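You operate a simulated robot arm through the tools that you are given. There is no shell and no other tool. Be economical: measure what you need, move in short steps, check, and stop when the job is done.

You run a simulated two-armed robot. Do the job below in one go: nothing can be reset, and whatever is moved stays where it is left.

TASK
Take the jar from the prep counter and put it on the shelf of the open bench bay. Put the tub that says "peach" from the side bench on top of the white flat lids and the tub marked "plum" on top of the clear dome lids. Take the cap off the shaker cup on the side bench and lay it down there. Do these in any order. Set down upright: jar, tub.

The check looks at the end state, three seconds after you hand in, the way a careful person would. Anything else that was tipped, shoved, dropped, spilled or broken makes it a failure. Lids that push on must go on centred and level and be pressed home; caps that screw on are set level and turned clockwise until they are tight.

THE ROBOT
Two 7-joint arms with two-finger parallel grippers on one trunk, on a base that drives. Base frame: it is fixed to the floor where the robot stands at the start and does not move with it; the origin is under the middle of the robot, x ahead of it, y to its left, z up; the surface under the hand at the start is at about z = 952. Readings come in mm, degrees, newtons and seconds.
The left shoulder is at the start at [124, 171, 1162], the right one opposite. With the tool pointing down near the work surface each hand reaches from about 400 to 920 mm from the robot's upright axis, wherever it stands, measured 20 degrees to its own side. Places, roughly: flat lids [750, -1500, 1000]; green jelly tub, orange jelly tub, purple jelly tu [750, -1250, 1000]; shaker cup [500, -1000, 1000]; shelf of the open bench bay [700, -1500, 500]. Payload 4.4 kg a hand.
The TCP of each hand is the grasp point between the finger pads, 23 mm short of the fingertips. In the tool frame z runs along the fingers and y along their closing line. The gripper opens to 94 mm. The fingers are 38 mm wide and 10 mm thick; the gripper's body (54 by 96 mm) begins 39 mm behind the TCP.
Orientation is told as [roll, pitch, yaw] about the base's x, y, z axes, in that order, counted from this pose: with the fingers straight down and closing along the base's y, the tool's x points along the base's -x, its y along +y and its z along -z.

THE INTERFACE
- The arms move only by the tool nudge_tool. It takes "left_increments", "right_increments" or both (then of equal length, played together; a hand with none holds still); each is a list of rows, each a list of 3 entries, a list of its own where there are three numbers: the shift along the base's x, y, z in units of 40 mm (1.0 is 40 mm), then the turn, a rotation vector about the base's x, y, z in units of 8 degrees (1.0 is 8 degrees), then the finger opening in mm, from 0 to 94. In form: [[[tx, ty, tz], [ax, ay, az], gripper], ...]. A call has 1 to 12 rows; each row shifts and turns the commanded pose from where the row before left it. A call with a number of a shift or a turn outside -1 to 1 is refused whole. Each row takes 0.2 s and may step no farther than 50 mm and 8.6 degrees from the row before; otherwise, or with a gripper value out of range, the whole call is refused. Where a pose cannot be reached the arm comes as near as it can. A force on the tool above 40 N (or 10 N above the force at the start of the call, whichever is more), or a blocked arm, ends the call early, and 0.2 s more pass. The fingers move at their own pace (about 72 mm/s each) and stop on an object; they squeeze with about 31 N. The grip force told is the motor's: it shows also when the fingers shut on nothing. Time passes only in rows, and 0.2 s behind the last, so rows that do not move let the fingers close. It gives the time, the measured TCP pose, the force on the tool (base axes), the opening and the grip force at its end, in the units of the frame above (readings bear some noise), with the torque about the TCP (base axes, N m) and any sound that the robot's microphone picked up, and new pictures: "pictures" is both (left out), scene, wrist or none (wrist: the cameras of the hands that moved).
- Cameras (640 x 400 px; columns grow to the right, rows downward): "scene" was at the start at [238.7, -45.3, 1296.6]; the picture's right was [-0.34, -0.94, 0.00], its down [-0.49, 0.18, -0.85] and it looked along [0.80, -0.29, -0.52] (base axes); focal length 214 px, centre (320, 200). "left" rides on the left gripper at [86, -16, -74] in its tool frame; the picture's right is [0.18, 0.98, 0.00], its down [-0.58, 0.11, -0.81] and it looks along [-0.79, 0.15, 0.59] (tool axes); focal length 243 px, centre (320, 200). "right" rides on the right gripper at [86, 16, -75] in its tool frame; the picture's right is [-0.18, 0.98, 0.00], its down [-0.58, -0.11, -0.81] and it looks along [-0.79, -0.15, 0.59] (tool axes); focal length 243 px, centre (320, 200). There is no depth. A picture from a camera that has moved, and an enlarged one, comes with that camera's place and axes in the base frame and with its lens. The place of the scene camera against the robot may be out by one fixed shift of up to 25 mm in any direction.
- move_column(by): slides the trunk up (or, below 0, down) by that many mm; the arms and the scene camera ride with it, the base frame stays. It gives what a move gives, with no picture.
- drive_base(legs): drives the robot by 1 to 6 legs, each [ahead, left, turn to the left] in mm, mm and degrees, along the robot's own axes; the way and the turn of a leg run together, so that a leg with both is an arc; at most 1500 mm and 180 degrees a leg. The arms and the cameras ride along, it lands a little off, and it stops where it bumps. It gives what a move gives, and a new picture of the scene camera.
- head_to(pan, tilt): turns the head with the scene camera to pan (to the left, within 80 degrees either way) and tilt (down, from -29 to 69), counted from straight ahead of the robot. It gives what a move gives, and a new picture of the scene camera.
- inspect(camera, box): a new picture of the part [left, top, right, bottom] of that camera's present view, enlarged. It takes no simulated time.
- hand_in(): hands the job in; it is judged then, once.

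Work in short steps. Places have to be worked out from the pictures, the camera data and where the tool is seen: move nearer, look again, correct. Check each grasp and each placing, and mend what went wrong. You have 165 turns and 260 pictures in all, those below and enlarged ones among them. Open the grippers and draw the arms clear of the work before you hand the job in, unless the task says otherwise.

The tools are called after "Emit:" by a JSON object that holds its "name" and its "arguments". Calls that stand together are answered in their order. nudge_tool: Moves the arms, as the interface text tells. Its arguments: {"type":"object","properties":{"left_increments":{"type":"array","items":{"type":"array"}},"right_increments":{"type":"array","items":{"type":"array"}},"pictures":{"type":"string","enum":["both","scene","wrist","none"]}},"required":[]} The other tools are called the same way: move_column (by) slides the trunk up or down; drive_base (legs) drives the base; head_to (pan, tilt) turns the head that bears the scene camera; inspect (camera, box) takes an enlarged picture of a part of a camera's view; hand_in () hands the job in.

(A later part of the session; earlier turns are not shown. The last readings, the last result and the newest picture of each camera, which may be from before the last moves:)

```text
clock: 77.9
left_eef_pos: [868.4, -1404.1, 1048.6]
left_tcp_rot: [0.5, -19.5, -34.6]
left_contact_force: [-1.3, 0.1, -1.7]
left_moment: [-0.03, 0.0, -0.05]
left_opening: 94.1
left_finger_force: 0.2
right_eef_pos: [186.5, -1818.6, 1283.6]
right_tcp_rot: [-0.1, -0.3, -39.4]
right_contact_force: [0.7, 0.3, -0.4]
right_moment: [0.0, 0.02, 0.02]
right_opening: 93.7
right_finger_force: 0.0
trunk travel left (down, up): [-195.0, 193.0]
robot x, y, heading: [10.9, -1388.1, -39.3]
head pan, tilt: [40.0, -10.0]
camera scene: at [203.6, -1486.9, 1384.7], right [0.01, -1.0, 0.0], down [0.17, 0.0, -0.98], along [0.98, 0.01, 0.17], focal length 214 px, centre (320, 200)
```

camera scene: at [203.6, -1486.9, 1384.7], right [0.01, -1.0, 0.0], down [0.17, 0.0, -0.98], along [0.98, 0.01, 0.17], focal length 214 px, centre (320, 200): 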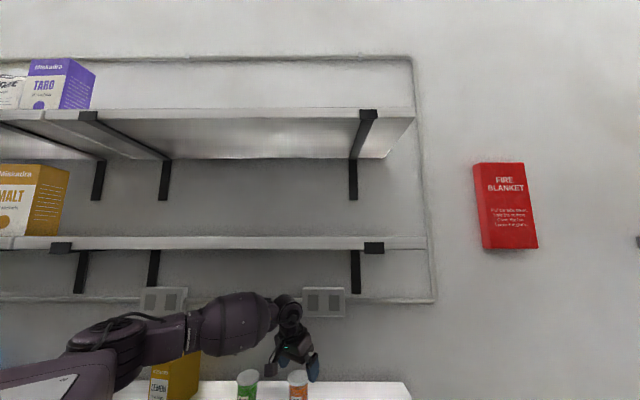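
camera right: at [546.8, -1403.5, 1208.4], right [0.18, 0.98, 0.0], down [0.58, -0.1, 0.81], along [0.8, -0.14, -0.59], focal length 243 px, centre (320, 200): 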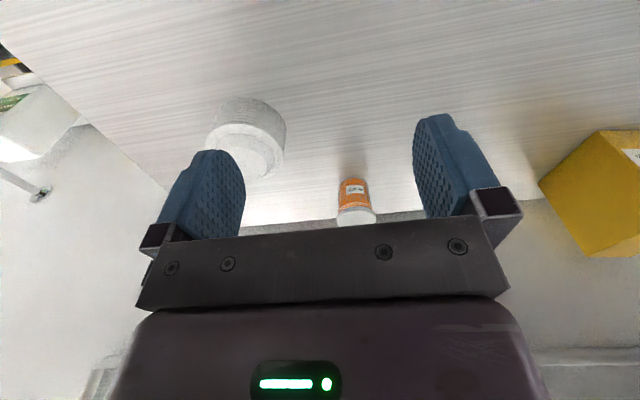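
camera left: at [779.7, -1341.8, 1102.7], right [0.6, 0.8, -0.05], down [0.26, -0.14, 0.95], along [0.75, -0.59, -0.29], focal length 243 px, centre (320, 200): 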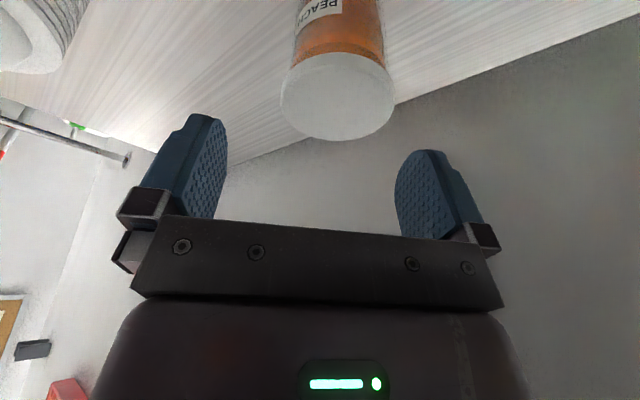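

Yaw helps; I'm over peach. But the elbow may be near the shaker cup; I check with the head.

Emit:
{"name": "head_to", "arguments": {"pan": 68, "tilt": 30}}

Emit:
{"name": "inspect", "arguments": {"camera": "left", "box": [0, 0, 640, 400]}}

```text
clock: 79.0
left_eef_pos: [868.9, -1404.7, 1049.2]
left_tcp_rot: [0.6, -19.5, -34.6]
left_contact_force: [0.4, 0.3, -1.0]
left_moment: [-0.02, -0.01, -0.01]
left_opening: 94.0
left_finger_force: 0.0
right_eef_pos: [187.2, -1817.0, 1282.6]
right_tcp_rot: [-0.1, -0.3, -39.5]
right_contact_force: [-0.5, 0.2, -0.2]
right_moment: [0.02, 0.01, -0.01]
right_opening: 94.0
right_finger_force: 0.0
trunk travel left (down, up): [-195.0, 193.0]
robot x, y, heading: [7.6, -1390.1, -39.1]
head pan, tilt: [68.0, 30.0]
camera scene: at [198.6, -1444.4, 1321.2], right [0.48, -0.88, 0.0], down [-0.44, -0.24, -0.87], along [0.76, 0.41, -0.5], focal length 214 px, centre (320, 200)
```

scene: 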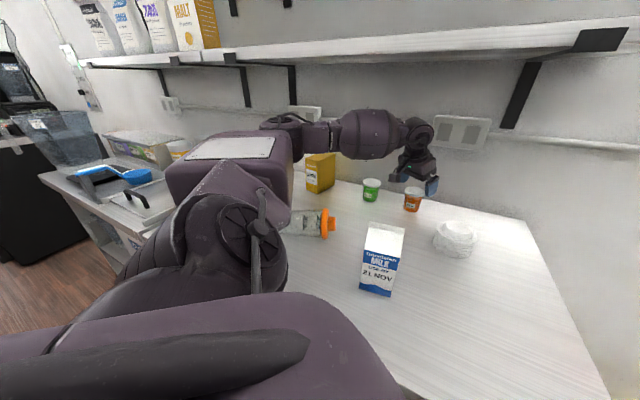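

```text
1.00 times, centred on (320, 200) of left (not enlarged: the box is as wide or as high as the picture)
camera zoom: at [771.7, -1356.5, 1090.6], right [0.41, 0.91, -0.05], down [0.29, -0.08, 0.95], along [0.86, -0.41, -0.29], focal length 243 px, centre (320, 200)
```

zoom: 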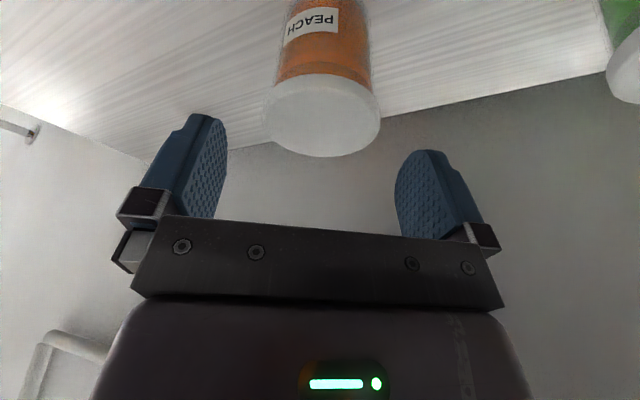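

Concerning: the shaker appears to lie on its side behind my arm. I zoom in.

Emit:
{"name": "inspect", "arguments": {"camera": "scene", "box": [260, 140, 420, 300]}}

```text
2.50 times, centred on (340, 220) of scene
camera zoom: at [198.6, -1444.4, 1321.2], right [0.48, -0.88, 0.0], down [-0.44, -0.24, -0.87], along [0.76, 0.41, -0.5], focal length 536 px, centre (270, 150)
```

zoom: 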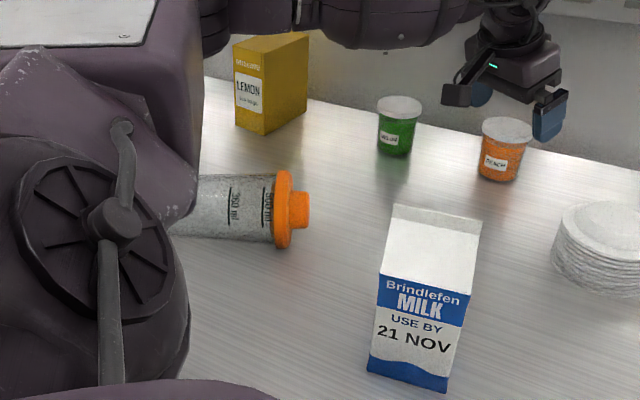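

The cup is tipped over (cap still on); I will stand it up later. I continue carefully: peach is aligned, so I descend to z≈988 and grip.

Emit:
{"name": "nudge_tool", "arguments": {"left_increments": [[[0, 0, -0.4], [0, 0, 0], 94], [[0, 0, -0.4], [0, 0, 0], 94], [[0, 0, -0.4], [0, 0, 0], 94], [[0, 0, -0.3], [0, 0, 0], 94], [[0, 0, 0], [0, 0, 0], 94], [[0, 0, 0], [0, 0, 0], 94]]}}

```text
clock: 80.4
left_eef_pos: [867.8, -1404.8, 990.2]
left_tcp_rot: [0.6, -19.4, -34.7]
left_contact_force: [0.0, 0.1, 0.2]
left_moment: [0.01, -0.02, -0.02]
left_opening: 94.0
left_finger_force: 0.1
right_eef_pos: [186.5, -1816.6, 1281.9]
right_tcp_rot: [-0.2, -0.4, -39.5]
right_contact_force: [0.2, 0.6, -0.3]
right_moment: [-0.01, 0.02, 0.01]
right_opening: 94.1
right_finger_force: 0.0
trunk travel left (down, up): [-195.0, 193.0]
robot x, y, heading: [15.4, -1389.2, -39.7]
head pan, tilt: [68.0, 30.0]
camera scene: at [198.6, -1444.4, 1321.1], right [0.48, -0.88, 0.0], down [-0.44, -0.24, -0.87], along [0.76, 0.41, -0.5], focal length 214 px, centre (320, 200)
camera left: at [770.4, -1357.2, 1030.3], right [0.41, 0.91, -0.05], down [0.29, -0.08, 0.95], along [0.86, -0.41, -0.29], focal length 243 px, centre (320, 200)
```

scene: 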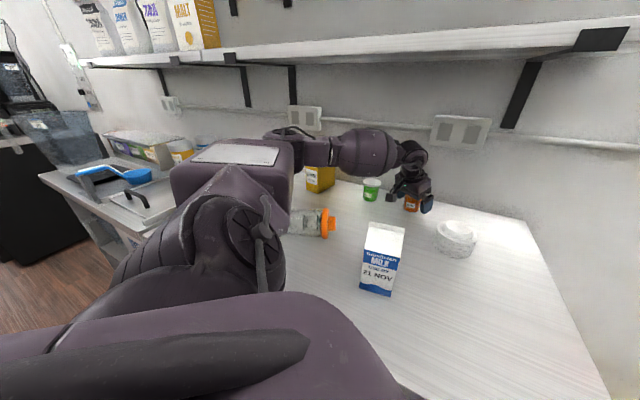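
left: 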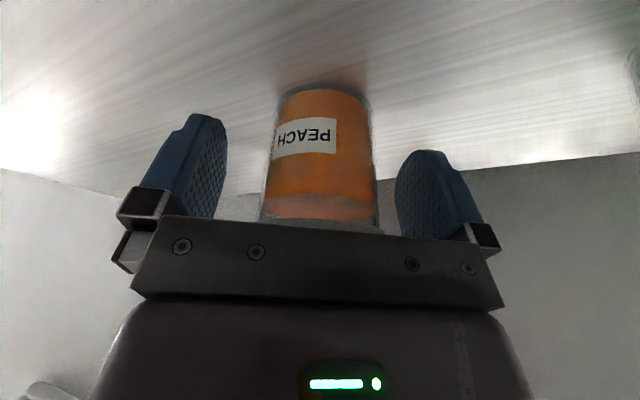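

Peach is between the fingers. Last time z≈988 gripped the rim, so I lower 6 mm more, close, and lift a little.

Emit:
{"name": "nudge_tool", "arguments": {"left_increments": [[[0, 0, -0.1], [0, 0, 0], 94], [[0, 0, -0.05], [0, 0, 0], 94], [[0, 0, 0], [0, 0, 0], 0], [[0, 0, 0], [0, 0, 0], 0], [[0, 0, 0], [0, 0, 0], 0], [[0, 0, 0], [0, 0, 0], 0], [[0, 0, 0.1], [0, 0, 0], 0], [[0, 0, 0.1], [0, 0, 0], 0], [[0, 0, 0.1], [0, 0, 0], 0], [[0, 0, 0.1], [0, 0, 0], 0]], "pictures": "wrist"}}

```text
clock: 82.6
left_eef_pos: [869.1, -1406.0, 997.6]
left_tcp_rot: [0.5, -19.4, -34.7]
left_contact_force: [-0.6, 0.7, -1.6]
left_moment: [-0.03, 0.01, 0.01]
left_opening: 58.5
left_finger_force: 30.9
right_eef_pos: [186.2, -1817.2, 1282.9]
right_tcp_rot: [-0.1, -0.3, -39.4]
right_contact_force: [-0.1, 0.3, 0.3]
right_moment: [-0.01, -0.01, -0.01]
right_opening: 94.2
right_finger_force: 0.0
trunk travel left (down, up): [-195.0, 193.0]
robot x, y, heading: [13.3, -1387.9, -39.3]
head pan, tilt: [68.0, 30.0]
camera left: at [771.3, -1356.9, 1039.2], right [0.41, 0.91, -0.05], down [0.29, -0.08, 0.95], along [0.86, -0.41, -0.29], focal length 243 px, centre (320, 200)
```

left: 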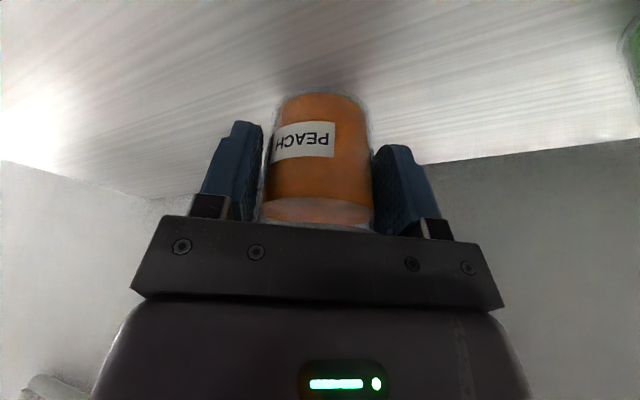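

It is gripping the rim (58.5 mm), the kind that slipped before. I set it back down, release, reduce the tilt by 10°, go slightly lower and re-grip.

Emit:
{"name": "nudge_tool", "arguments": {"left_increments": [[[0, 0, -0.2], [0, 0, 0], 0], [[0, 0, -0.18], [0, 0, 0], 0], [[0, 0, 0], [0, 0, 0], 70], [[0, 0, 0], [0, 0, 0], 94], [[0, 0, 0], [0.35, 0.5, 0], 94], [[0, 0, 0], [0.35, 0.5, 0], 94], [[0, 0, 0], [0, 0, 0], 94], [[0, 0, 0], [0, 0, 0], 94]], "pictures": "wrist"}}

```text
clock: 84.4
left_eef_pos: [868.6, -1404.7, 985.2]
left_tcp_rot: [0.5, -9.7, -34.7]
left_contact_force: [-2.3, 1.7, 8.6]
left_moment: [0.07, 0.07, -0.03]
left_opening: 94.0
left_finger_force: 0.0
right_eef_pos: [184.1, -1817.6, 1282.3]
right_tcp_rot: [-0.2, -0.4, -39.4]
right_contact_force: [-0.7, -0.3, 0.3]
right_moment: [0.0, -0.06, 0.01]
right_opening: 94.1
right_finger_force: 0.0
trunk travel left (down, up): [-195.0, 193.0]
robot x, y, heading: [15.7, -1387.0, -39.5]
head pan, tilt: [68.0, 30.0]
camera left: at [778.0, -1362.2, 1043.5], right [0.41, 0.91, -0.02], down [0.42, -0.17, 0.89], along [0.81, -0.37, -0.45], focal length 243 px, centre (320, 200)
```

left: 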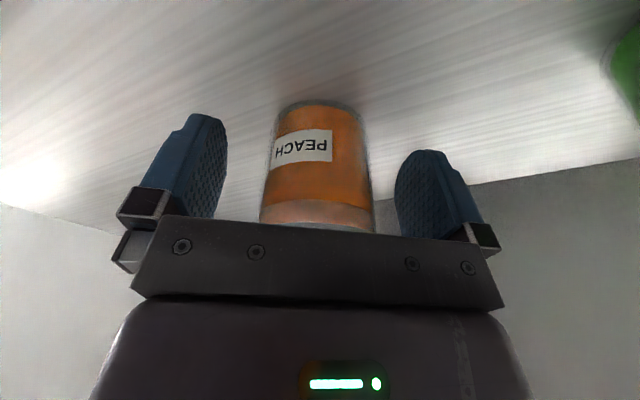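

The palm is lightly touching (8.6 N). I close here and lift a little.

Emit:
{"name": "nudge_tool", "arguments": {"left_increments": [[[0, 0, 0], [0, 0, 0], 0], [[0, 0, 0], [0, 0, 0], 0], [[0, 0, 0], [0, 0, 0], 0], [[0, 0, 0], [0, 0, 0], 0], [[0, 0, 0.1], [0, 0, 0], 0], [[0, 0, 0.1], [0, 0, 0], 0], [[0, 0, 0.1], [0, 0, 0], 0], [[0, 0, 0.1], [0, 0, 0], 0]], "pictures": "wrist"}}

```text
clock: 86.2
left_eef_pos: [868.5, -1406.2, 998.0]
left_tcp_rot: [0.6, -9.7, -34.7]
left_contact_force: [0.2, 0.1, -2.1]
left_moment: [-0.01, 0.02, 0.03]
left_opening: 58.1
left_finger_force: 30.8
right_eef_pos: [186.9, -1816.7, 1283.5]
right_tcp_rot: [0.0, -0.2, -39.3]
right_contact_force: [0.2, -0.1, -0.6]
right_moment: [0.0, -0.01, 0.02]
right_opening: 94.4
right_finger_force: 0.0
trunk travel left (down, up): [-195.0, 193.0]
robot x, y, heading: [16.3, -1388.7, -39.4]
head pan, tilt: [68.0, 30.0]
camera left: at [778.8, -1362.2, 1057.3], right [0.41, 0.91, -0.02], down [0.42, -0.17, 0.89], along [0.81, -0.37, -0.45], focal length 243 px, centre (320, 200)
```

left: 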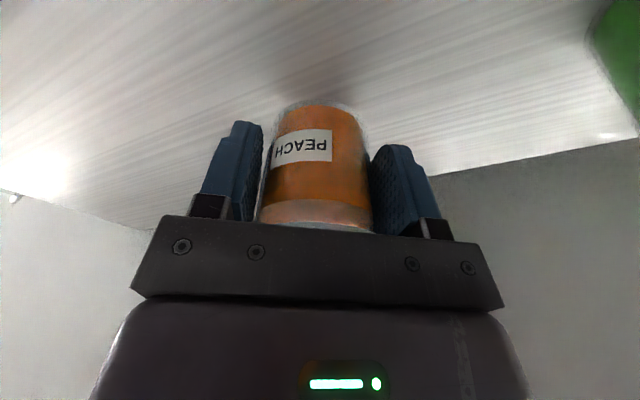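

It carries weight (2.1 N). I lift slowly by 60 mm and check it holds.

Emit:
{"name": "nudge_tool", "arguments": {"left_increments": [[[0, 0, 0.12], [0, 0, 0], 0], [[0, 0, 0.12], [0, 0, 0], 0], [[0, 0, 0.15], [0, 0, 0], 0], [[0, 0, 0.2], [0, 0, 0], 0], [[0, 0, 0.2], [0, 0, 0], 0], [[0, 0, 0.25], [0, 0, 0], 0], [[0, 0, 0.25], [0, 0, 0], 0], [[0, 0, 0.3], [0, 0, 0], 0], [[0, 0, 0], [0, 0, 0], 0]]}}

```text
clock: 88.2
left_eef_pos: [869.9, -1404.3, 1062.0]
left_tcp_rot: [0.5, -9.7, -34.7]
left_contact_force: [1.3, -0.5, -1.6]
left_moment: [-0.01, 0.0, 0.01]
left_opening: 58.1
left_finger_force: 31.1
right_eef_pos: [185.9, -1817.5, 1281.8]
right_tcp_rot: [-0.1, -0.4, -39.3]
right_contact_force: [0.4, -0.9, -0.2]
right_moment: [0.03, -0.02, -0.01]
right_opening: 94.0
right_finger_force: 0.1
trunk travel left (down, up): [-195.0, 193.0]
robot x, y, heading: [16.4, -1387.8, -39.2]
head pan, tilt: [68.0, 30.0]
camera scene: at [199.0, -1444.4, 1321.0], right [0.48, -0.88, 0.0], down [-0.44, -0.24, -0.87], along [0.76, 0.41, -0.5], focal length 214 px, centre (320, 200)
camera left: at [778.8, -1360.9, 1121.1], right [0.41, 0.91, -0.02], down [0.42, -0.17, 0.89], along [0.81, -0.37, -0.45], focal length 243 px, centre (320, 200)
```

scene: 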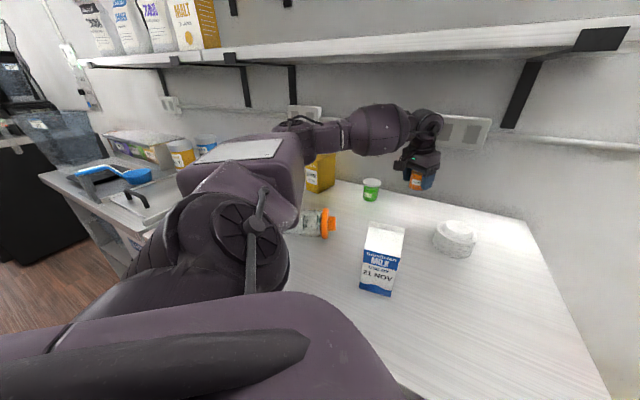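
left: 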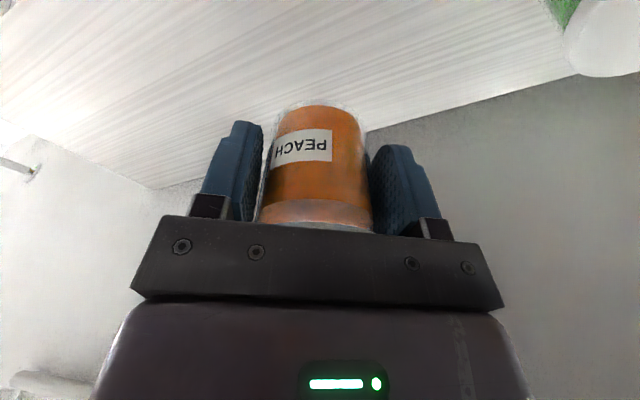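

Peach holds firmly. I raise to ~1105 and carry it towards above the flat lids (≈(718,-1512)).

Emit:
{"name": "nudge_tool", "arguments": {"left_increments": [[[0, 0, 0.6], [0, 0, 0], 0], [[0, 0, 0.5], [0, 0, 0], 0], [[-0.6, -0.4, 0], [0, 0, 0], 0], [[-0.6, -0.45, 0], [0, 0, 0], 0], [[-0.6, -0.45, 0], [0, 0, 0], 0], [[-0.6, -0.4, 0], [0, 0, 0], 0], [[-0.6, -0.4, 0], [0, 0, 0], 0], [[-0.6, -0.4, 0], [0, 0, 0], 0], [[0, 0, 0], [0, 0, 0], 0], [[0, 0, 0], [0, 0, 0], 0]], "pictures": "wrist"}}

Emit:
{"name": "head_to", "arguments": {"pan": 40, "tilt": 32}}

```text
clock: 90.4
left_eef_pos: [728.3, -1505.2, 1107.5]
left_tcp_rot: [0.6, -9.7, -34.6]
left_contact_force: [-0.6, 0.9, -1.8]
left_moment: [0.03, 0.0, 0.02]
left_opening: 58.1
left_finger_force: 30.9
right_eef_pos: [186.9, -1818.0, 1282.5]
right_tcp_rot: [0.0, -0.4, -39.4]
right_contact_force: [-0.4, 0.4, 0.1]
right_moment: [0.02, 0.0, 0.03]
right_opening: 94.1
right_finger_force: 0.0
trunk travel left (down, up): [-195.0, 193.0]
robot x, y, heading: [14.8, -1391.6, -39.3]
head pan, tilt: [68.0, 30.0]
camera left: at [636.6, -1461.7, 1166.0], right [0.41, 0.91, -0.02], down [0.42, -0.17, 0.89], along [0.81, -0.37, -0.45], focal length 243 px, centre (320, 200)
```

left: 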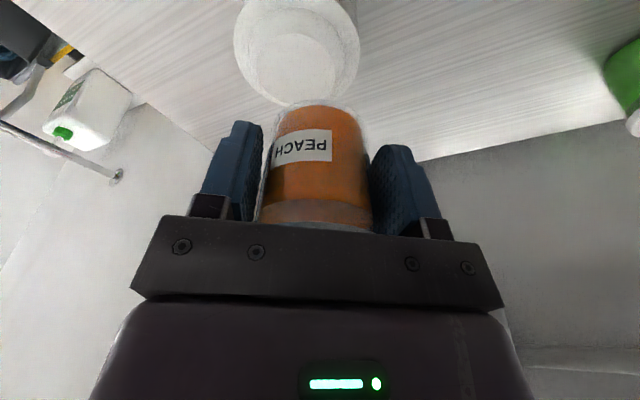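

```text
clock: 91.3
left_eef_pos: [728.5, -1504.2, 1106.3]
left_tcp_rot: [0.7, -9.6, -34.7]
left_contact_force: [0.3, 0.7, -0.8]
left_moment: [-0.01, 0.0, 0.03]
left_opening: 58.5
left_finger_force: 30.9
right_eef_pos: [187.4, -1816.5, 1283.2]
right_tcp_rot: [-0.1, -0.4, -39.4]
right_contact_force: [0.2, -0.3, 0.5]
right_moment: [-0.03, 0.0, 0.0]
right_opening: 94.2
right_finger_force: 0.0
trunk travel left (down, up): [-195.0, 193.0]
robot x, y, heading: [14.1, -1388.9, -39.0]
head pan, tilt: [40.0, 32.0]
camera scene: at [208.9, -1486.6, 1318.0], right [0.01, -1.0, 0.0], down [-0.53, -0.01, -0.85], along [0.85, 0.01, -0.53], focal length 214 px, centre (320, 200)
```

scene: 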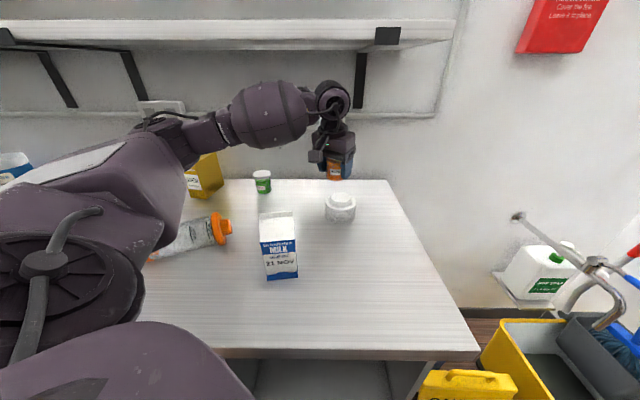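

Combining the two cameras, the flat stack's top centre is ≈(725,-1521, ~1010). I shift there and lower to ~1060, then check.

Emit:
{"name": "nudge_tool", "arguments": {"left_increments": [[[-0.05, -0.4, 0], [0, 0, 0], 0], [[0, 0, -0.4], [0, 0, 0], 0], [[0, 0, -0.4], [0, 0, 0], 0], [[0, 0, -0.3], [0, 0, 0], 0], [[0, 0, 0], [0, 0, 0], 0], [[0, 0, 0], [0, 0, 0], 0]], "pictures": "wrist"}}

Emit:
{"name": "inspect", "arguments": {"camera": "scene", "box": [280, 110, 420, 240]}}

Emit:
{"name": "inspect", "arguments": {"camera": "left", "box": [200, 0, 420, 130]}}

```text
clock: 92.7
left_eef_pos: [724.4, -1519.8, 1062.8]
left_tcp_rot: [0.6, -9.8, -34.7]
left_contact_force: [0.7, -0.2, -1.4]
left_moment: [0.01, 0.02, 0.0]
left_opening: 58.3
left_finger_force: 30.9
right_eef_pos: [186.0, -1818.5, 1282.1]
right_tcp_rot: [-0.1, -0.4, -39.4]
right_contact_force: [0.2, 0.9, 1.2]
right_moment: [0.0, 0.01, 0.0]
right_opening: 94.0
right_finger_force: 0.0
trunk travel left (down, up): [-195.0, 193.0]
robot x, y, heading: [11.4, -1387.7, -39.5]
head pan, tilt: [40.0, 32.0]
camera left: at [633.6, -1477.5, 1121.6], right [0.41, 0.91, -0.02], down [0.42, -0.17, 0.89], along [0.81, -0.37, -0.45], focal length 243 px, centre (320, 200)
```

left: 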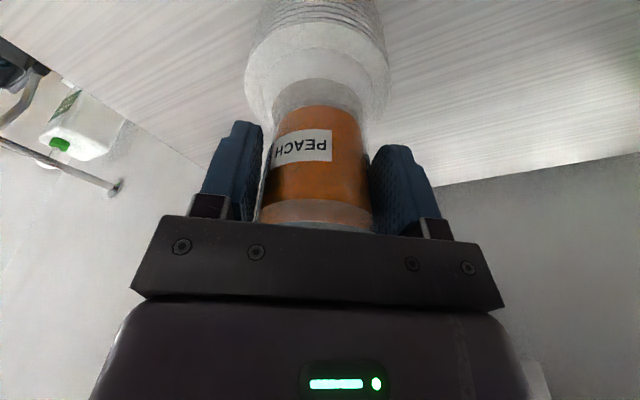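

```text
3.08 times, centred on (350, 175) of scene
camera zoom: at [208.9, -1486.7, 1318.0], right [0.01, -1.0, 0.0], down [-0.53, -0.01, -0.85], along [0.85, 0.01, -0.53], focal length 660 px, centre (228, 277)
```

zoom: 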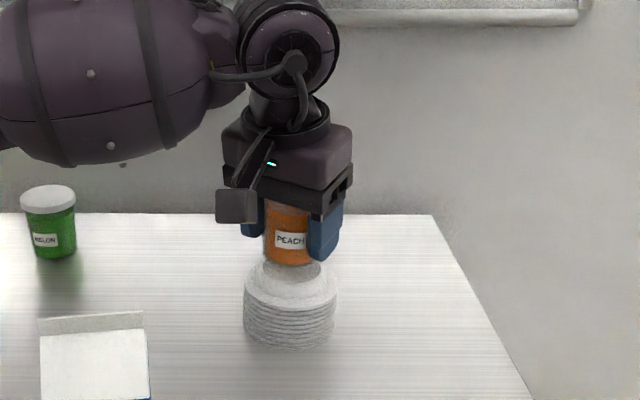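

```text
2.91 times, centred on (310, 65) of left
camera zoom: at [633.6, -1477.5, 1121.6], right [0.41, 0.91, -0.02], down [0.42, -0.17, 0.89], along [0.81, -0.37, -0.45], focal length 706 px, centre (349, 593)
```

zoom: 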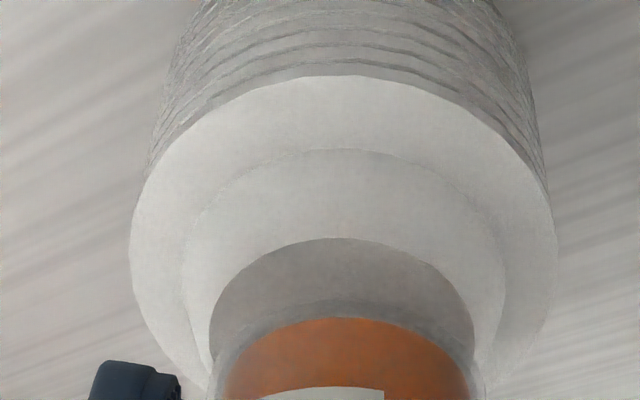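

Laterally centred; perhaps a few mm too far forward. I shift back 4 mm and descend gently to contact.

Emit:
{"name": "nudge_tool", "arguments": {"left_increments": [[[-0.09, 0.05, -0.15], [0, 0, 0], 0], [[0, 0, -0.1], [0, 0, 0], 0], [[0, 0, -0.08], [0, 0, 0], 0], [[0, 0, -0.05], [0, 0, 0], 0], [[0, 0, -0.05], [0, 0, 0], 0], [[0, 0, 0], [0, 0, 0], 0]], "pictures": "wrist"}}

```text
clock: 94.1
left_eef_pos: [720.2, -1517.6, 1047.7]
left_tcp_rot: [0.6, -9.9, -34.7]
left_contact_force: [1.6, 0.8, 11.4]
left_moment: [-0.05, -0.09, 0.03]
left_opening: 58.3
left_finger_force: 30.7
right_eef_pos: [185.1, -1817.3, 1282.1]
right_tcp_rot: [-0.1, -0.4, -39.4]
right_contact_force: [0.0, -0.7, -0.9]
right_moment: [0.0, -0.01, 0.0]
right_opening: 93.9
right_finger_force: 0.0
trunk travel left (down, up): [-195.0, 193.0]
robot x, y, heading: [14.6, -1388.7, -39.1]
head pan, tilt: [40.0, 32.0]
camera left: at [629.1, -1474.9, 1106.5], right [0.41, 0.91, -0.02], down [0.41, -0.16, 0.9], along [0.81, -0.37, -0.44], focal length 243 px, centre (320, 200)
```

left: 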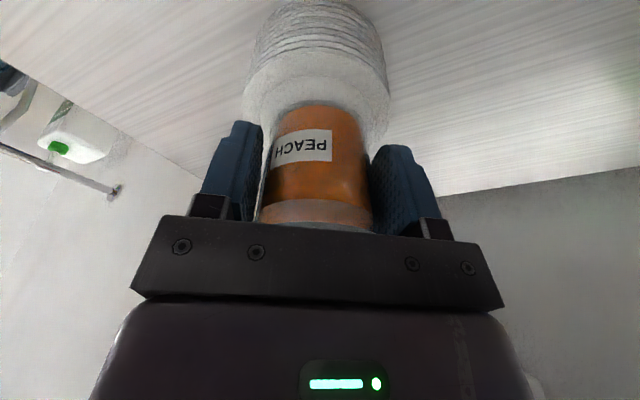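

Contact at TCP 1047.7 with 11 N. I zoom in before releasing.

Emit:
{"name": "inspect", "arguments": {"camera": "left", "box": [220, 20, 420, 150]}}

Emit:
{"name": "inspect", "arguments": {"camera": "scene", "box": [300, 140, 390, 230]}}

```text
3.08 times, centred on (320, 85) of left
camera zoom: at [629.1, -1474.9, 1106.5], right [0.41, 0.91, -0.02], down [0.41, -0.16, 0.9], along [0.81, -0.37, -0.44], focal length 746 px, centre (320, 554)
```

zoom: 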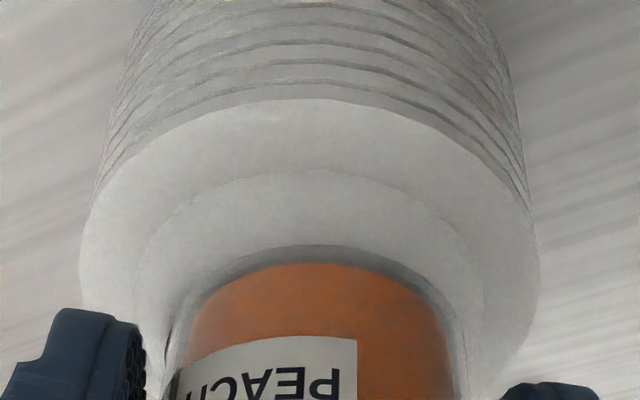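

```text
4.44 times, centred on (345, 185) of scene
camera zoom: at [207.7, -1486.3, 1318.5], right [0.01, -1.0, 0.0], down [-0.53, -0.01, -0.85], along [0.85, 0.01, -0.53], focal length 953 px, centre (209, 267)
```

zoom: 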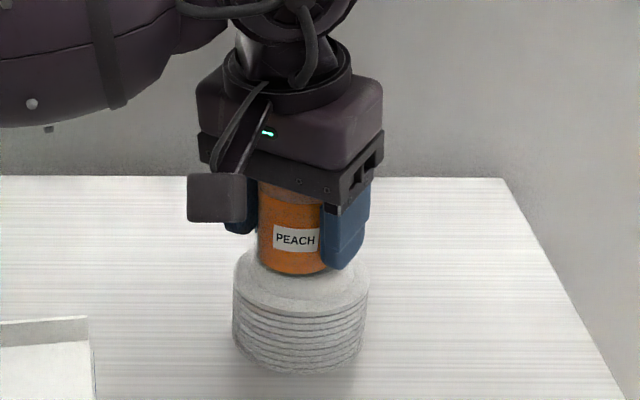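

The tub sits a few mm too far forward. I lift 4 mm, shift back 6 mm, lower again.

Emit:
{"name": "nudge_tool", "arguments": {"left_increments": [[[0, 0, 0.15], [0, 0, 0], 0], [[0, 0, 0.05], [0, 0, 0], 0], [[-0.13, 0.09, 0], [0, 0, 0], 0], [[0, 0, -0.08], [0, 0, 0], 0], [[0, 0, -0.08], [0, 0, 0], 0], [[0, 0, -0.04], [0, 0, 0], 0], [[0, 0, 0], [0, 0, 0], 0]], "pictures": "none"}}

Emit:
{"name": "inspect", "arguments": {"camera": "left", "box": [220, 20, 420, 150]}}

```text
clock: 95.7
left_eef_pos: [714.7, -1515.4, 1047.6]
left_tcp_rot: [0.6, -10.0, -34.7]
left_contact_force: [1.9, 0.2, 11.3]
left_moment: [-0.06, -0.13, 0.02]
left_opening: 58.2
left_finger_force: 31.2
right_eef_pos: [185.0, -1816.6, 1283.7]
right_tcp_rot: [-0.1, -0.4, -39.5]
right_contact_force: [-0.5, -0.2, 0.2]
right_moment: [-0.01, 0.02, -0.02]
right_opening: 94.0
right_finger_force: 0.1
trunk travel left (down, up): [-195.0, 193.0]
robot x, y, heading: [16.5, -1388.8, -39.7]
head pan, tilt: [40.0, 32.0]
```

```text
3.08 times, centred on (320, 85) of left
camera zoom: at [623.4, -1472.1, 1106.4], right [0.41, 0.91, -0.02], down [0.41, -0.16, 0.9], along [0.81, -0.38, -0.44], focal length 746 px, centre (320, 554)
```

zoom: 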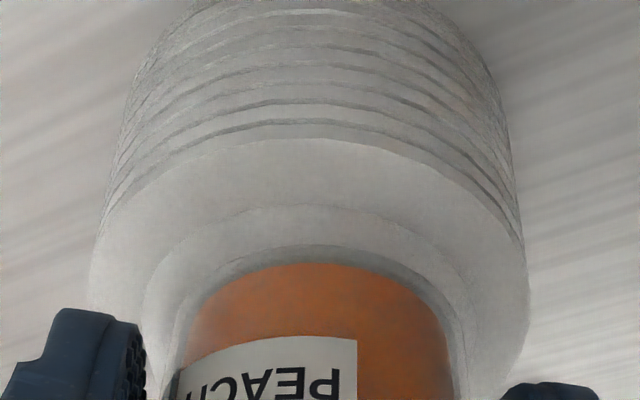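

Centred now. I ease off, open and retreat upward.

Emit:
{"name": "nudge_tool", "arguments": {"left_increments": [[[0, 0, 0.03], [0, 0, 0], 0], [[0, 0, 0], [0, 0, 0], 62], [[0, 0, 0], [0, 0, 0], 72], [[0, 0, 0], [0, 0, 0], 90], [[0, 0, 0], [0, 0, 0], 90], [[0, 0, 0.3], [0, 0, 0], 90], [[-0.1, 0.1, 0.7], [0, 0, 0], 90], [[-0.1, 0.1, 0.7], [0, 0, 0], 90], [[0, 0, 0.5], [0, 0, 0], 90], [[0, 0, 0], [0, 0, 0], 90]]}}

Emit:
{"name": "inspect", "arguments": {"camera": "scene", "box": [120, 110, 390, 290]}}

```text
clock: 97.9
left_eef_pos: [708.0, -1507.6, 1134.5]
left_tcp_rot: [0.6, -9.7, -34.7]
left_contact_force: [-0.1, -0.9, -0.3]
left_moment: [0.01, -0.01, -0.01]
left_opening: 90.1
left_finger_force: 0.0
right_eef_pos: [185.6, -1817.9, 1281.7]
right_tcp_rot: [-0.1, -0.3, -39.3]
right_contact_force: [-0.6, -0.3, 1.0]
right_moment: [0.02, -0.01, 0.01]
right_opening: 93.8
right_finger_force: 0.1
trunk travel left (down, up): [-195.0, 193.0]
robot x, y, heading: [16.5, -1387.2, -39.5]
head pan, tilt: [40.0, 32.0]
camera scene: at [208.9, -1486.8, 1317.9], right [0.01, -1.0, 0.0], down [-0.53, -0.01, -0.85], along [0.85, 0.01, -0.53], focal length 214 px, centre (320, 200)
camera left: at [616.1, -1464.7, 1193.9], right [0.41, 0.91, -0.02], down [0.42, -0.17, 0.89], along [0.81, -0.37, -0.45], focal length 243 px, centre (320, 200)
```

scene: 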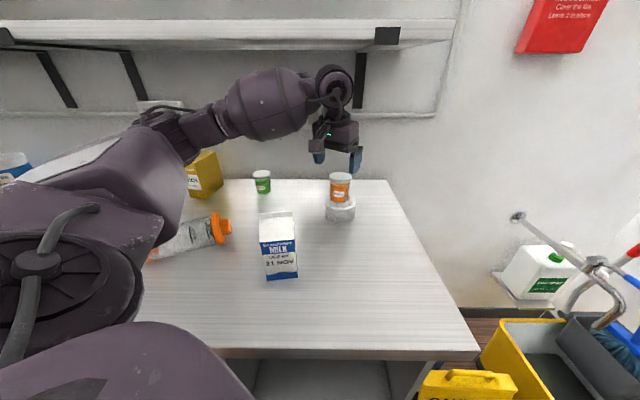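
left: 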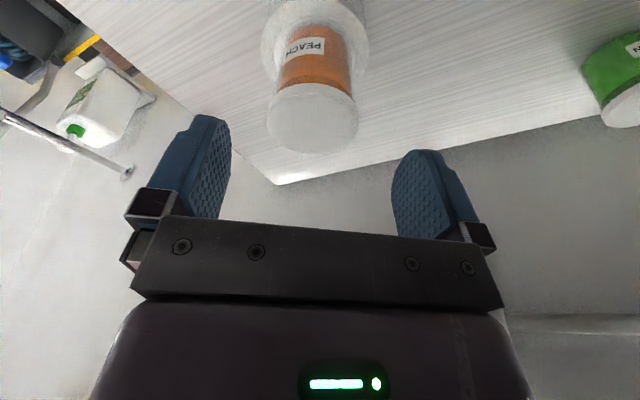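

```text
2.22 times, centred on (255, 200) of scene
camera zoom: at [208.9, -1486.8, 1317.9], right [0.01, -1.0, 0.0], down [-0.53, -0.01, -0.85], along [0.85, 0.01, -0.53], focal length 477 px, centre (464, 200)
```

zoom: 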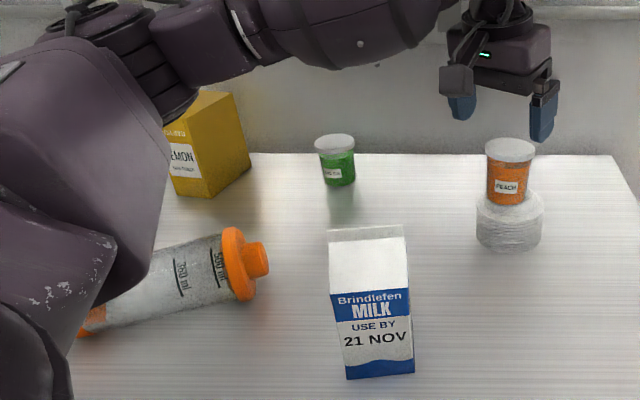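

Peach stands well. The upper arm is in front (−x) of the lying cup, so I back straight off in −x, which moves it away from the cup.

Emit:
{"name": "drive_base", "arguments": {"legs": [[-193, -158, 0]]}}

Emit:
{"name": "head_to", "arguments": {"pan": 65, "tilt": 30}}

```text
clock: 99.9
left_eef_pos: [457.5, -1507.2, 1135.7]
left_tcp_rot: [0.5, -9.7, -34.6]
left_contact_force: [-0.2, -0.3, 0.0]
left_moment: [-0.02, -0.02, 0.01]
left_opening: 90.2
left_finger_force: 0.0
right_eef_pos: [-63.2, -1817.1, 1282.2]
right_tcp_rot: [-0.1, -0.3, -39.3]
right_contact_force: [-0.9, 0.3, 0.5]
right_moment: [-0.02, -0.01, 0.01]
right_opening: 93.8
right_finger_force: 0.1
trunk travel left (down, up): [-195.0, 193.0]
robot x, y, heading: [-234.9, -1385.4, -39.4]
head pan, tilt: [40.0, 32.0]
camera scene: at [-41.2, -1485.8, 1318.0], right [0.01, -1.0, 0.0], down [-0.53, -0.01, -0.85], along [0.85, 0.01, -0.53], focal length 214 px, centre (320, 200)
```

scene: 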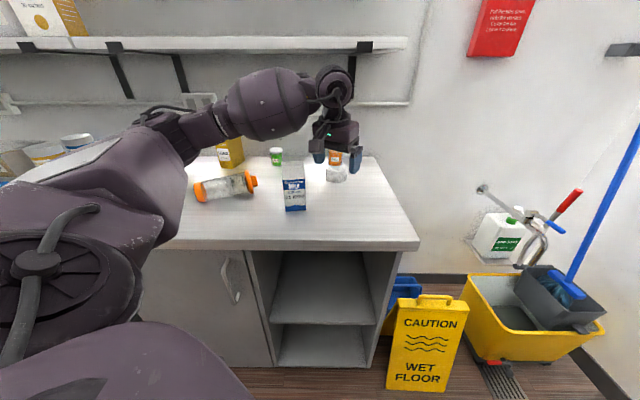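

```text
clock: 100.8
left_eef_pos: [458.3, -1506.0, 1134.5]
left_tcp_rot: [0.5, -9.6, -34.6]
left_contact_force: [0.0, 0.3, -0.3]
left_moment: [-0.01, 0.04, 0.05]
left_opening: 89.9
left_finger_force: 0.1
right_eef_pos: [-62.6, -1817.1, 1282.3]
right_tcp_rot: [-0.2, -0.3, -39.3]
right_contact_force: [0.1, 0.0, 0.9]
right_moment: [-0.01, 0.01, 0.02]
right_opening: 94.2
right_finger_force: 0.1
trunk travel left (down, up): [-195.0, 193.0]
robot x, y, heading: [-236.0, -1388.9, -39.4]
head pan, tilt: [65.0, 30.0]
camera scene: at [-48.8, -1447.6, 1321.1], right [0.43, -0.9, 0.0], down [-0.45, -0.22, -0.87], along [0.78, 0.37, -0.5], focal length 214 px, centre (320, 200)
```

scene: 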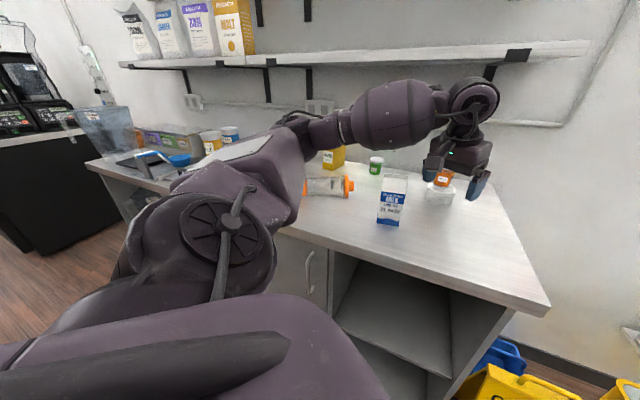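

I raise the trunk so the hand clears the milk, then turn back to heading 0.

Emit:
{"name": "move_column", "arguments": {"by": 180}}

Emit:
{"name": "drive_base", "arguments": {"legs": [[0, 0, 39.4]]}}

Emit:
{"name": "head_to", "arguments": {"pan": 20, "tilt": 35}}

```text
clock: 102.8
left_eef_pos: [457.2, -1505.2, 1313.8]
left_tcp_rot: [0.7, -9.8, -34.6]
left_contact_force: [0.3, -0.8, 0.2]
left_moment: [0.0, 0.01, -0.01]
left_opening: 90.2
left_finger_force: 0.0
right_eef_pos: [-63.3, -1816.3, 1462.6]
right_tcp_rot: [-0.2, -0.3, -39.3]
right_contact_force: [0.0, 0.2, -0.5]
right_moment: [-0.01, 0.0, 0.02]
right_opening: 94.1
right_finger_force: 0.1
trunk travel left (down, up): [-375.0, 13.0]
robot x, y, heading: [-235.5, -1388.9, -39.2]
head pan, tilt: [65.0, 30.0]
```

```text
clock: 105.1
left_eef_pos: [376.1, -1040.4, 1314.8]
left_tcp_rot: [0.6, -9.6, 4.7]
left_contact_force: [0.4, 0.6, -0.2]
left_moment: [0.01, -0.01, 0.0]
left_opening: 90.0
left_finger_force: 0.0
right_eef_pos: [169.5, -1610.0, 1461.8]
right_tcp_rot: [-0.1, -0.3, 0.0]
right_contact_force: [0.0, 0.4, 1.2]
right_moment: [0.03, -0.03, -0.05]
right_opening: 94.0
right_finger_force: 0.0
trunk travel left (down, up): [-375.0, 13.0]
robot x, y, heading: [-236.3, -1384.4, 0.1]
head pan, tilt: [65.0, 30.0]
camera scene: at [-138.8, -1319.8, 1509.1], right [0.91, -0.42, 0.0], down [-0.21, -0.45, -0.87], along [0.37, 0.78, -0.5], focal length 214 px, centre (320, 200)
```

scene: 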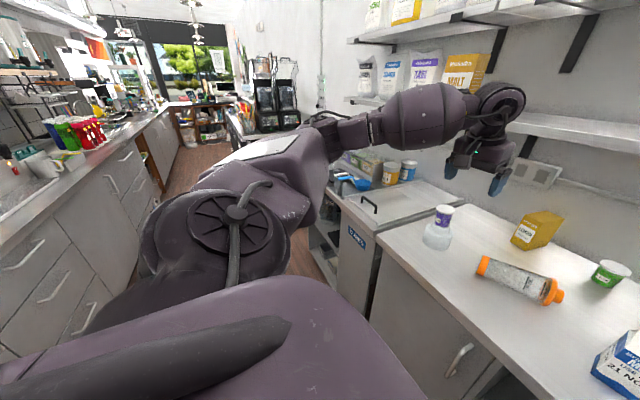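

```text
clock: 106.2
left_eef_pos: [376.8, -1038.9, 1313.5]
left_tcp_rot: [0.6, -9.7, 4.7]
left_contact_force: [-0.3, -0.1, 0.0]
left_moment: [0.01, -0.01, -0.01]
left_opening: 89.8
left_finger_force: 0.0
right_eef_pos: [170.8, -1611.2, 1462.1]
right_tcp_rot: [-0.2, -0.3, 0.0]
right_contact_force: [0.4, 0.3, 0.1]
right_moment: [0.01, -0.02, -0.01]
right_opening: 94.2
right_finger_force: 0.1
trunk travel left (down, up): [-375.0, 13.0]
robot x, y, heading: [-236.8, -1387.9, -0.2]
head pan, tilt: [20.0, 35.0]
camera scene: at [-94.3, -1371.7, 1501.3], right [0.34, -0.94, 0.0], down [-0.54, -0.2, -0.82], along [0.77, 0.28, -0.57], focal length 214 px, centre (320, 200)
```

scene: 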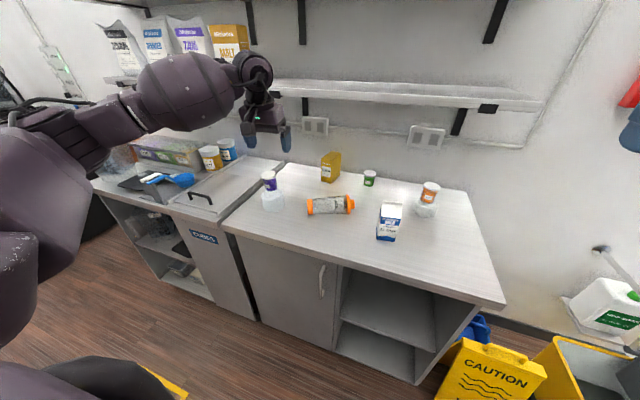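

Plum still stands on the dome lids; only the shaker lies tipped. To stand it up and to handle the jar I need to know the wrist's range, so I test yawing the left hand +96° in free air.

Emit:
{"name": "nudge_tool", "arguments": {"left_increments": [[[0, 0, 0], [0, 1, 0], 90], [[0, 0, 0], [0, 0.2, 1], 90], [[0, 0, 0], [0, 0, 1], 90], [[0, 0, 0], [0, 0, 1], 90], [[0, 0, 0], [0, 0, 1], 90], [[0, 0, 0], [0, 0, 1], 90], [[0, 0, 0], [0, 0, 1], 90], [[0, 0, 0], [0, 0, 1], 90], [[0, 0, 0], [0, 0, 1], 90], [[0, 0, 0], [0, 0, 1], 90], [[0, 0, 0], [0, 0, 1], 90], [[0, 0, 0], [0, 0, 1], 90]], "pictures": "none"}}

```text
clock: 108.8
left_eef_pos: [376.3, -1040.7, 1315.3]
left_tcp_rot: [1.4, -0.1, 92.7]
left_contact_force: [0.2, -0.7, 1.0]
left_moment: [0.03, -0.04, 0.03]
left_opening: 89.8
left_finger_force: 0.1
right_eef_pos: [170.7, -1610.0, 1462.1]
right_tcp_rot: [-0.1, -0.3, 0.0]
right_contact_force: [0.3, 0.3, -0.2]
right_moment: [0.03, -0.01, -0.02]
right_opening: 94.1
right_finger_force: 0.0
trunk travel left (down, up): [-375.0, 13.0]
robot x, y, heading: [-233.2, -1384.4, 0.2]
head pan, tilt: [20.0, 35.0]
```

+92° works. I continue by another ~88° to test the full flip.

Emit:
{"name": "nudge_tool", "arguments": {"left_increments": [[[0, 0, 0], [0, 0, 1], 90], [[0, 0, 0], [0, 0, 1], 90], [[0, 0, 0], [0, 0, 1], 90], [[0, 0, 0], [0, 0, 1], 90], [[0, 0, 0], [0, 0, 1], 90], [[0, 0, 0], [0, 0, 1], 90], [[0, 0, 0], [0, 0, 1], 90], [[0, 0, 0], [0, 0, 1], 90], [[0, 0, 0], [0, 0, 1], 90], [[0, 0, 0], [0, 0, 1], 90], [[0, 0, 0], [0, 0, 1], 90]], "pictures": "wrist"}}

```text
clock: 111.2
left_eef_pos: [375.4, -1040.0, 1316.0]
left_tcp_rot: [1.6, -0.1, -179.2]
left_contact_force: [0.2, 0.3, -0.1]
left_moment: [0.0, -0.02, 0.0]
left_opening: 90.0
left_finger_force: 0.0
right_eef_pos: [169.6, -1610.4, 1463.0]
right_tcp_rot: [-0.2, -0.3, 0.0]
right_contact_force: [0.1, 0.2, 0.6]
right_moment: [-0.01, -0.02, -0.02]
right_opening: 94.1
right_finger_force: 0.1
trunk travel left (down, up): [-375.0, 13.0]
robot x, y, heading: [-232.5, -1388.1, -0.3]
head pan, tilt: [20.0, 35.0]
camera left: at [461.4, -1019.6, 1389.1], right [0.2, -0.98, 0.03], down [-0.58, -0.1, 0.81], along [-0.79, -0.17, -0.59], focal length 243 px, centre (320, 200)
```

left: 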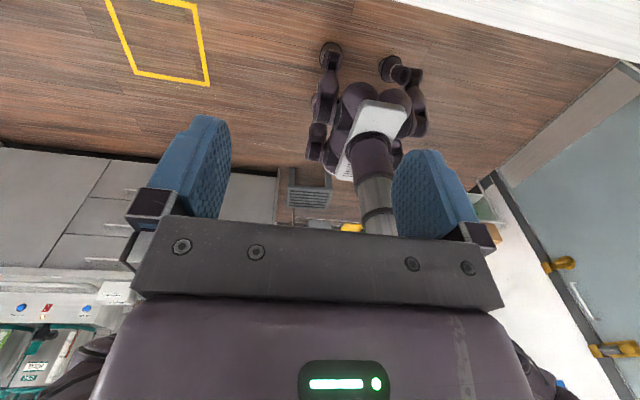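

The full 180° flip works. I pull the left hand in, then drive forward to about (0,-1290) with the trunk kept high.

Emit:
{"name": "nudge_tool", "arguments": {"left_increments": [[[-1, -0.6, 0], [0, 0, -1], 90], [[-1, -0.6, 0], [0, 0, -1], 90], [[-1, -0.6, 0], [0, 0, -1], 90], [[-0.7, -0.6, 0], [0, 0, -1], 90], [[0, 0, 0], [0, 0, -1], 90], [[0, 0, 0], [0, 0, -1], 90], [[0, 0, 0], [0, 0, -1], 90], [[0, 0, 0], [0, 0, -1], 94], [[0, 0, 0], [0, 0, 0], 94]], "pictures": "none"}}

Emit:
{"name": "drive_base", "arguments": {"legs": [[0, 98, 0], [225, 0, 0]]}}

Emit:
{"name": "head_to", "arguments": {"pan": 10, "tilt": 55}}

```text
clock: 113.2
left_eef_pos: [227.8, -1135.1, 1315.6]
left_tcp_rot: [1.5, -0.1, 116.6]
left_contact_force: [-1.0, 0.1, 0.6]
left_moment: [0.01, 0.0, 0.01]
left_opening: 94.0
left_finger_force: 0.0
right_eef_pos: [170.7, -1610.9, 1462.1]
right_tcp_rot: [0.0, -0.3, 0.0]
right_contact_force: [0.9, -0.6, -0.1]
right_moment: [0.0, 0.0, 0.0]
right_opening: 94.0
right_finger_force: 0.2
trunk travel left (down, up): [-375.0, 13.0]
robot x, y, heading: [-235.6, -1382.5, 0.2]
head pan, tilt: [20.0, 35.0]
```

```text
clock: 116.0
left_eef_pos: [447.7, -1032.9, 1314.0]
left_tcp_rot: [1.5, -0.3, 116.8]
left_contact_force: [-0.2, 0.7, -0.2]
left_moment: [0.04, 0.03, 0.01]
left_opening: 94.1
left_finger_force: 0.1
right_eef_pos: [392.5, -1508.8, 1462.8]
right_tcp_rot: [-0.1, -0.3, 0.2]
right_contact_force: [0.0, -0.6, 1.0]
right_moment: [0.03, -0.03, -0.02]
right_opening: 93.9
right_finger_force: 0.0
trunk travel left (down, up): [-375.0, 13.0]
robot x, y, heading: [-17.0, -1285.6, 0.3]
head pan, tilt: [20.0, 35.0]
camera scene: at [127.0, -1270.7, 1501.3], right [0.35, -0.94, 0.0], down [-0.54, -0.2, -0.82], along [0.77, 0.28, -0.57], focal length 214 px, centre (320, 200)
```

scene: 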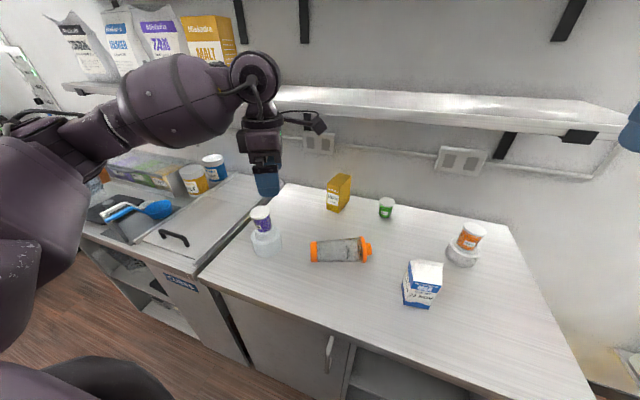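

```text
clock: 116.8
left_eef_pos: [447.2, -1032.6, 1314.7]
left_tcp_rot: [1.5, -0.1, 117.0]
left_contact_force: [-1.0, 0.0, 0.6]
left_moment: [-0.03, 0.0, 0.01]
left_opening: 93.9
left_finger_force: 0.1
right_eef_pos: [391.9, -1509.6, 1462.7]
right_tcp_rot: [-0.1, -0.4, 0.3]
right_contact_force: [-0.4, 0.6, -0.7]
right_moment: [-0.03, -0.03, -0.01]
right_opening: 93.9
right_finger_force: 0.0
trunk travel left (down, up): [-375.0, 13.0]
robot x, y, heading: [-12.5, -1289.1, 0.5]
head pan, tilt: [10.0, 55.0]
camera scene: at [114.5, -1288.3, 1473.2], right [0.18, -0.98, 0.0], down [-0.81, -0.15, -0.57], along [0.57, 0.1, -0.82], focal length 214 px, centre (320, 200)
```

scene: 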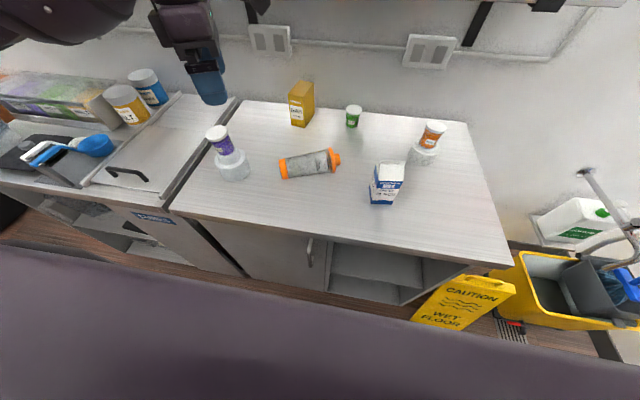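

The lying cup runs from base ≈(560,-1067) to cap ≈(629,-1228). I move the left hand above its mid-body, aligned across the axis, and look.

Emit:
{"name": "nudge_tool", "arguments": {"left_increments": [[[0.3, -0.3, -0.8], [0, 0, -0.5], 94], [[0.3, -0.3, -0.8], [0, 0, 0], 94], [[0.6, -0.5, -0.6], [0, 0, 0], 94], [[0.7, -0.5, -0.6], [0, 0, 0], 94], [[0.7, -0.5, -0.6], [0, 0, 0], 94], [[0.7, -0.5, -0.5], [0, 0, 0], 94], [[0.3, -0.2, -0.2], [0, 0, 0], 94], [[0, 0, 0], [0, 0, 0], 94], [[0, 0, 0], [0, 0, 0], 94]]}}

```text
clock: 118.8
left_eef_pos: [590.8, -1144.0, 1149.7]
left_tcp_rot: [1.5, -0.1, 112.9]
left_contact_force: [0.2, -0.3, 0.3]
left_moment: [-0.03, -0.01, 0.03]
left_opening: 94.1
left_finger_force: 0.0
right_eef_pos: [392.2, -1508.6, 1462.7]
right_tcp_rot: [-0.1, -0.3, 0.3]
right_contact_force: [0.4, -0.4, 0.5]
right_moment: [-0.01, -0.01, 0.01]
right_opening: 93.5
right_finger_force: 0.2
trunk travel left (down, up): [-375.0, 13.0]
robot x, y, heading: [-13.5, -1287.0, 0.3]
head pan, tilt: [10.0, 55.0]
camera scene: at [115.0, -1288.4, 1473.1], right [0.18, -0.98, 0.0], down [-0.81, -0.15, -0.57], along [0.56, 0.1, -0.82], focal length 214 px, centre (320, 200)
camera left: at [640.5, -1215.6, 1223.7], right [-0.83, -0.55, 0.02], down [-0.31, 0.5, 0.81], along [-0.46, 0.67, -0.59], focal length 243 px, centre (320, 200)
```

scene: 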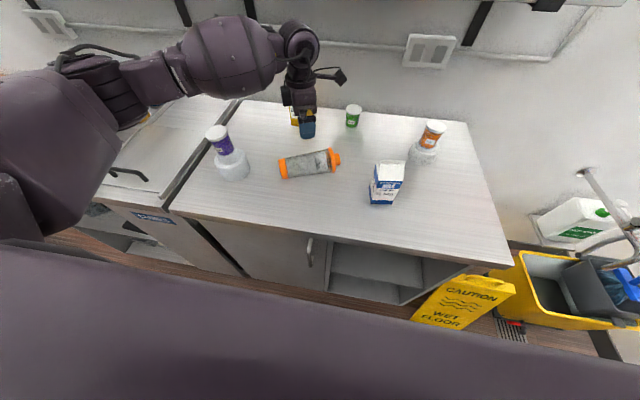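
left: 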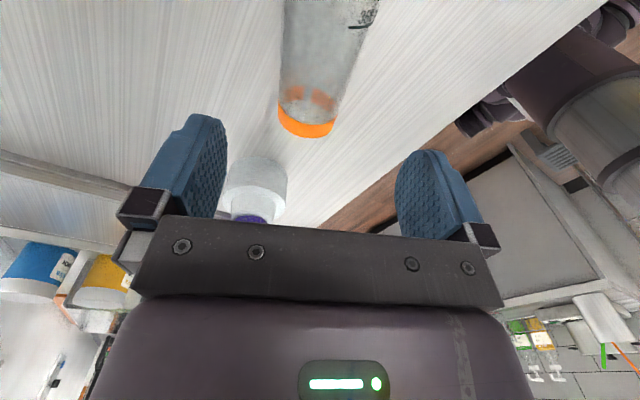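

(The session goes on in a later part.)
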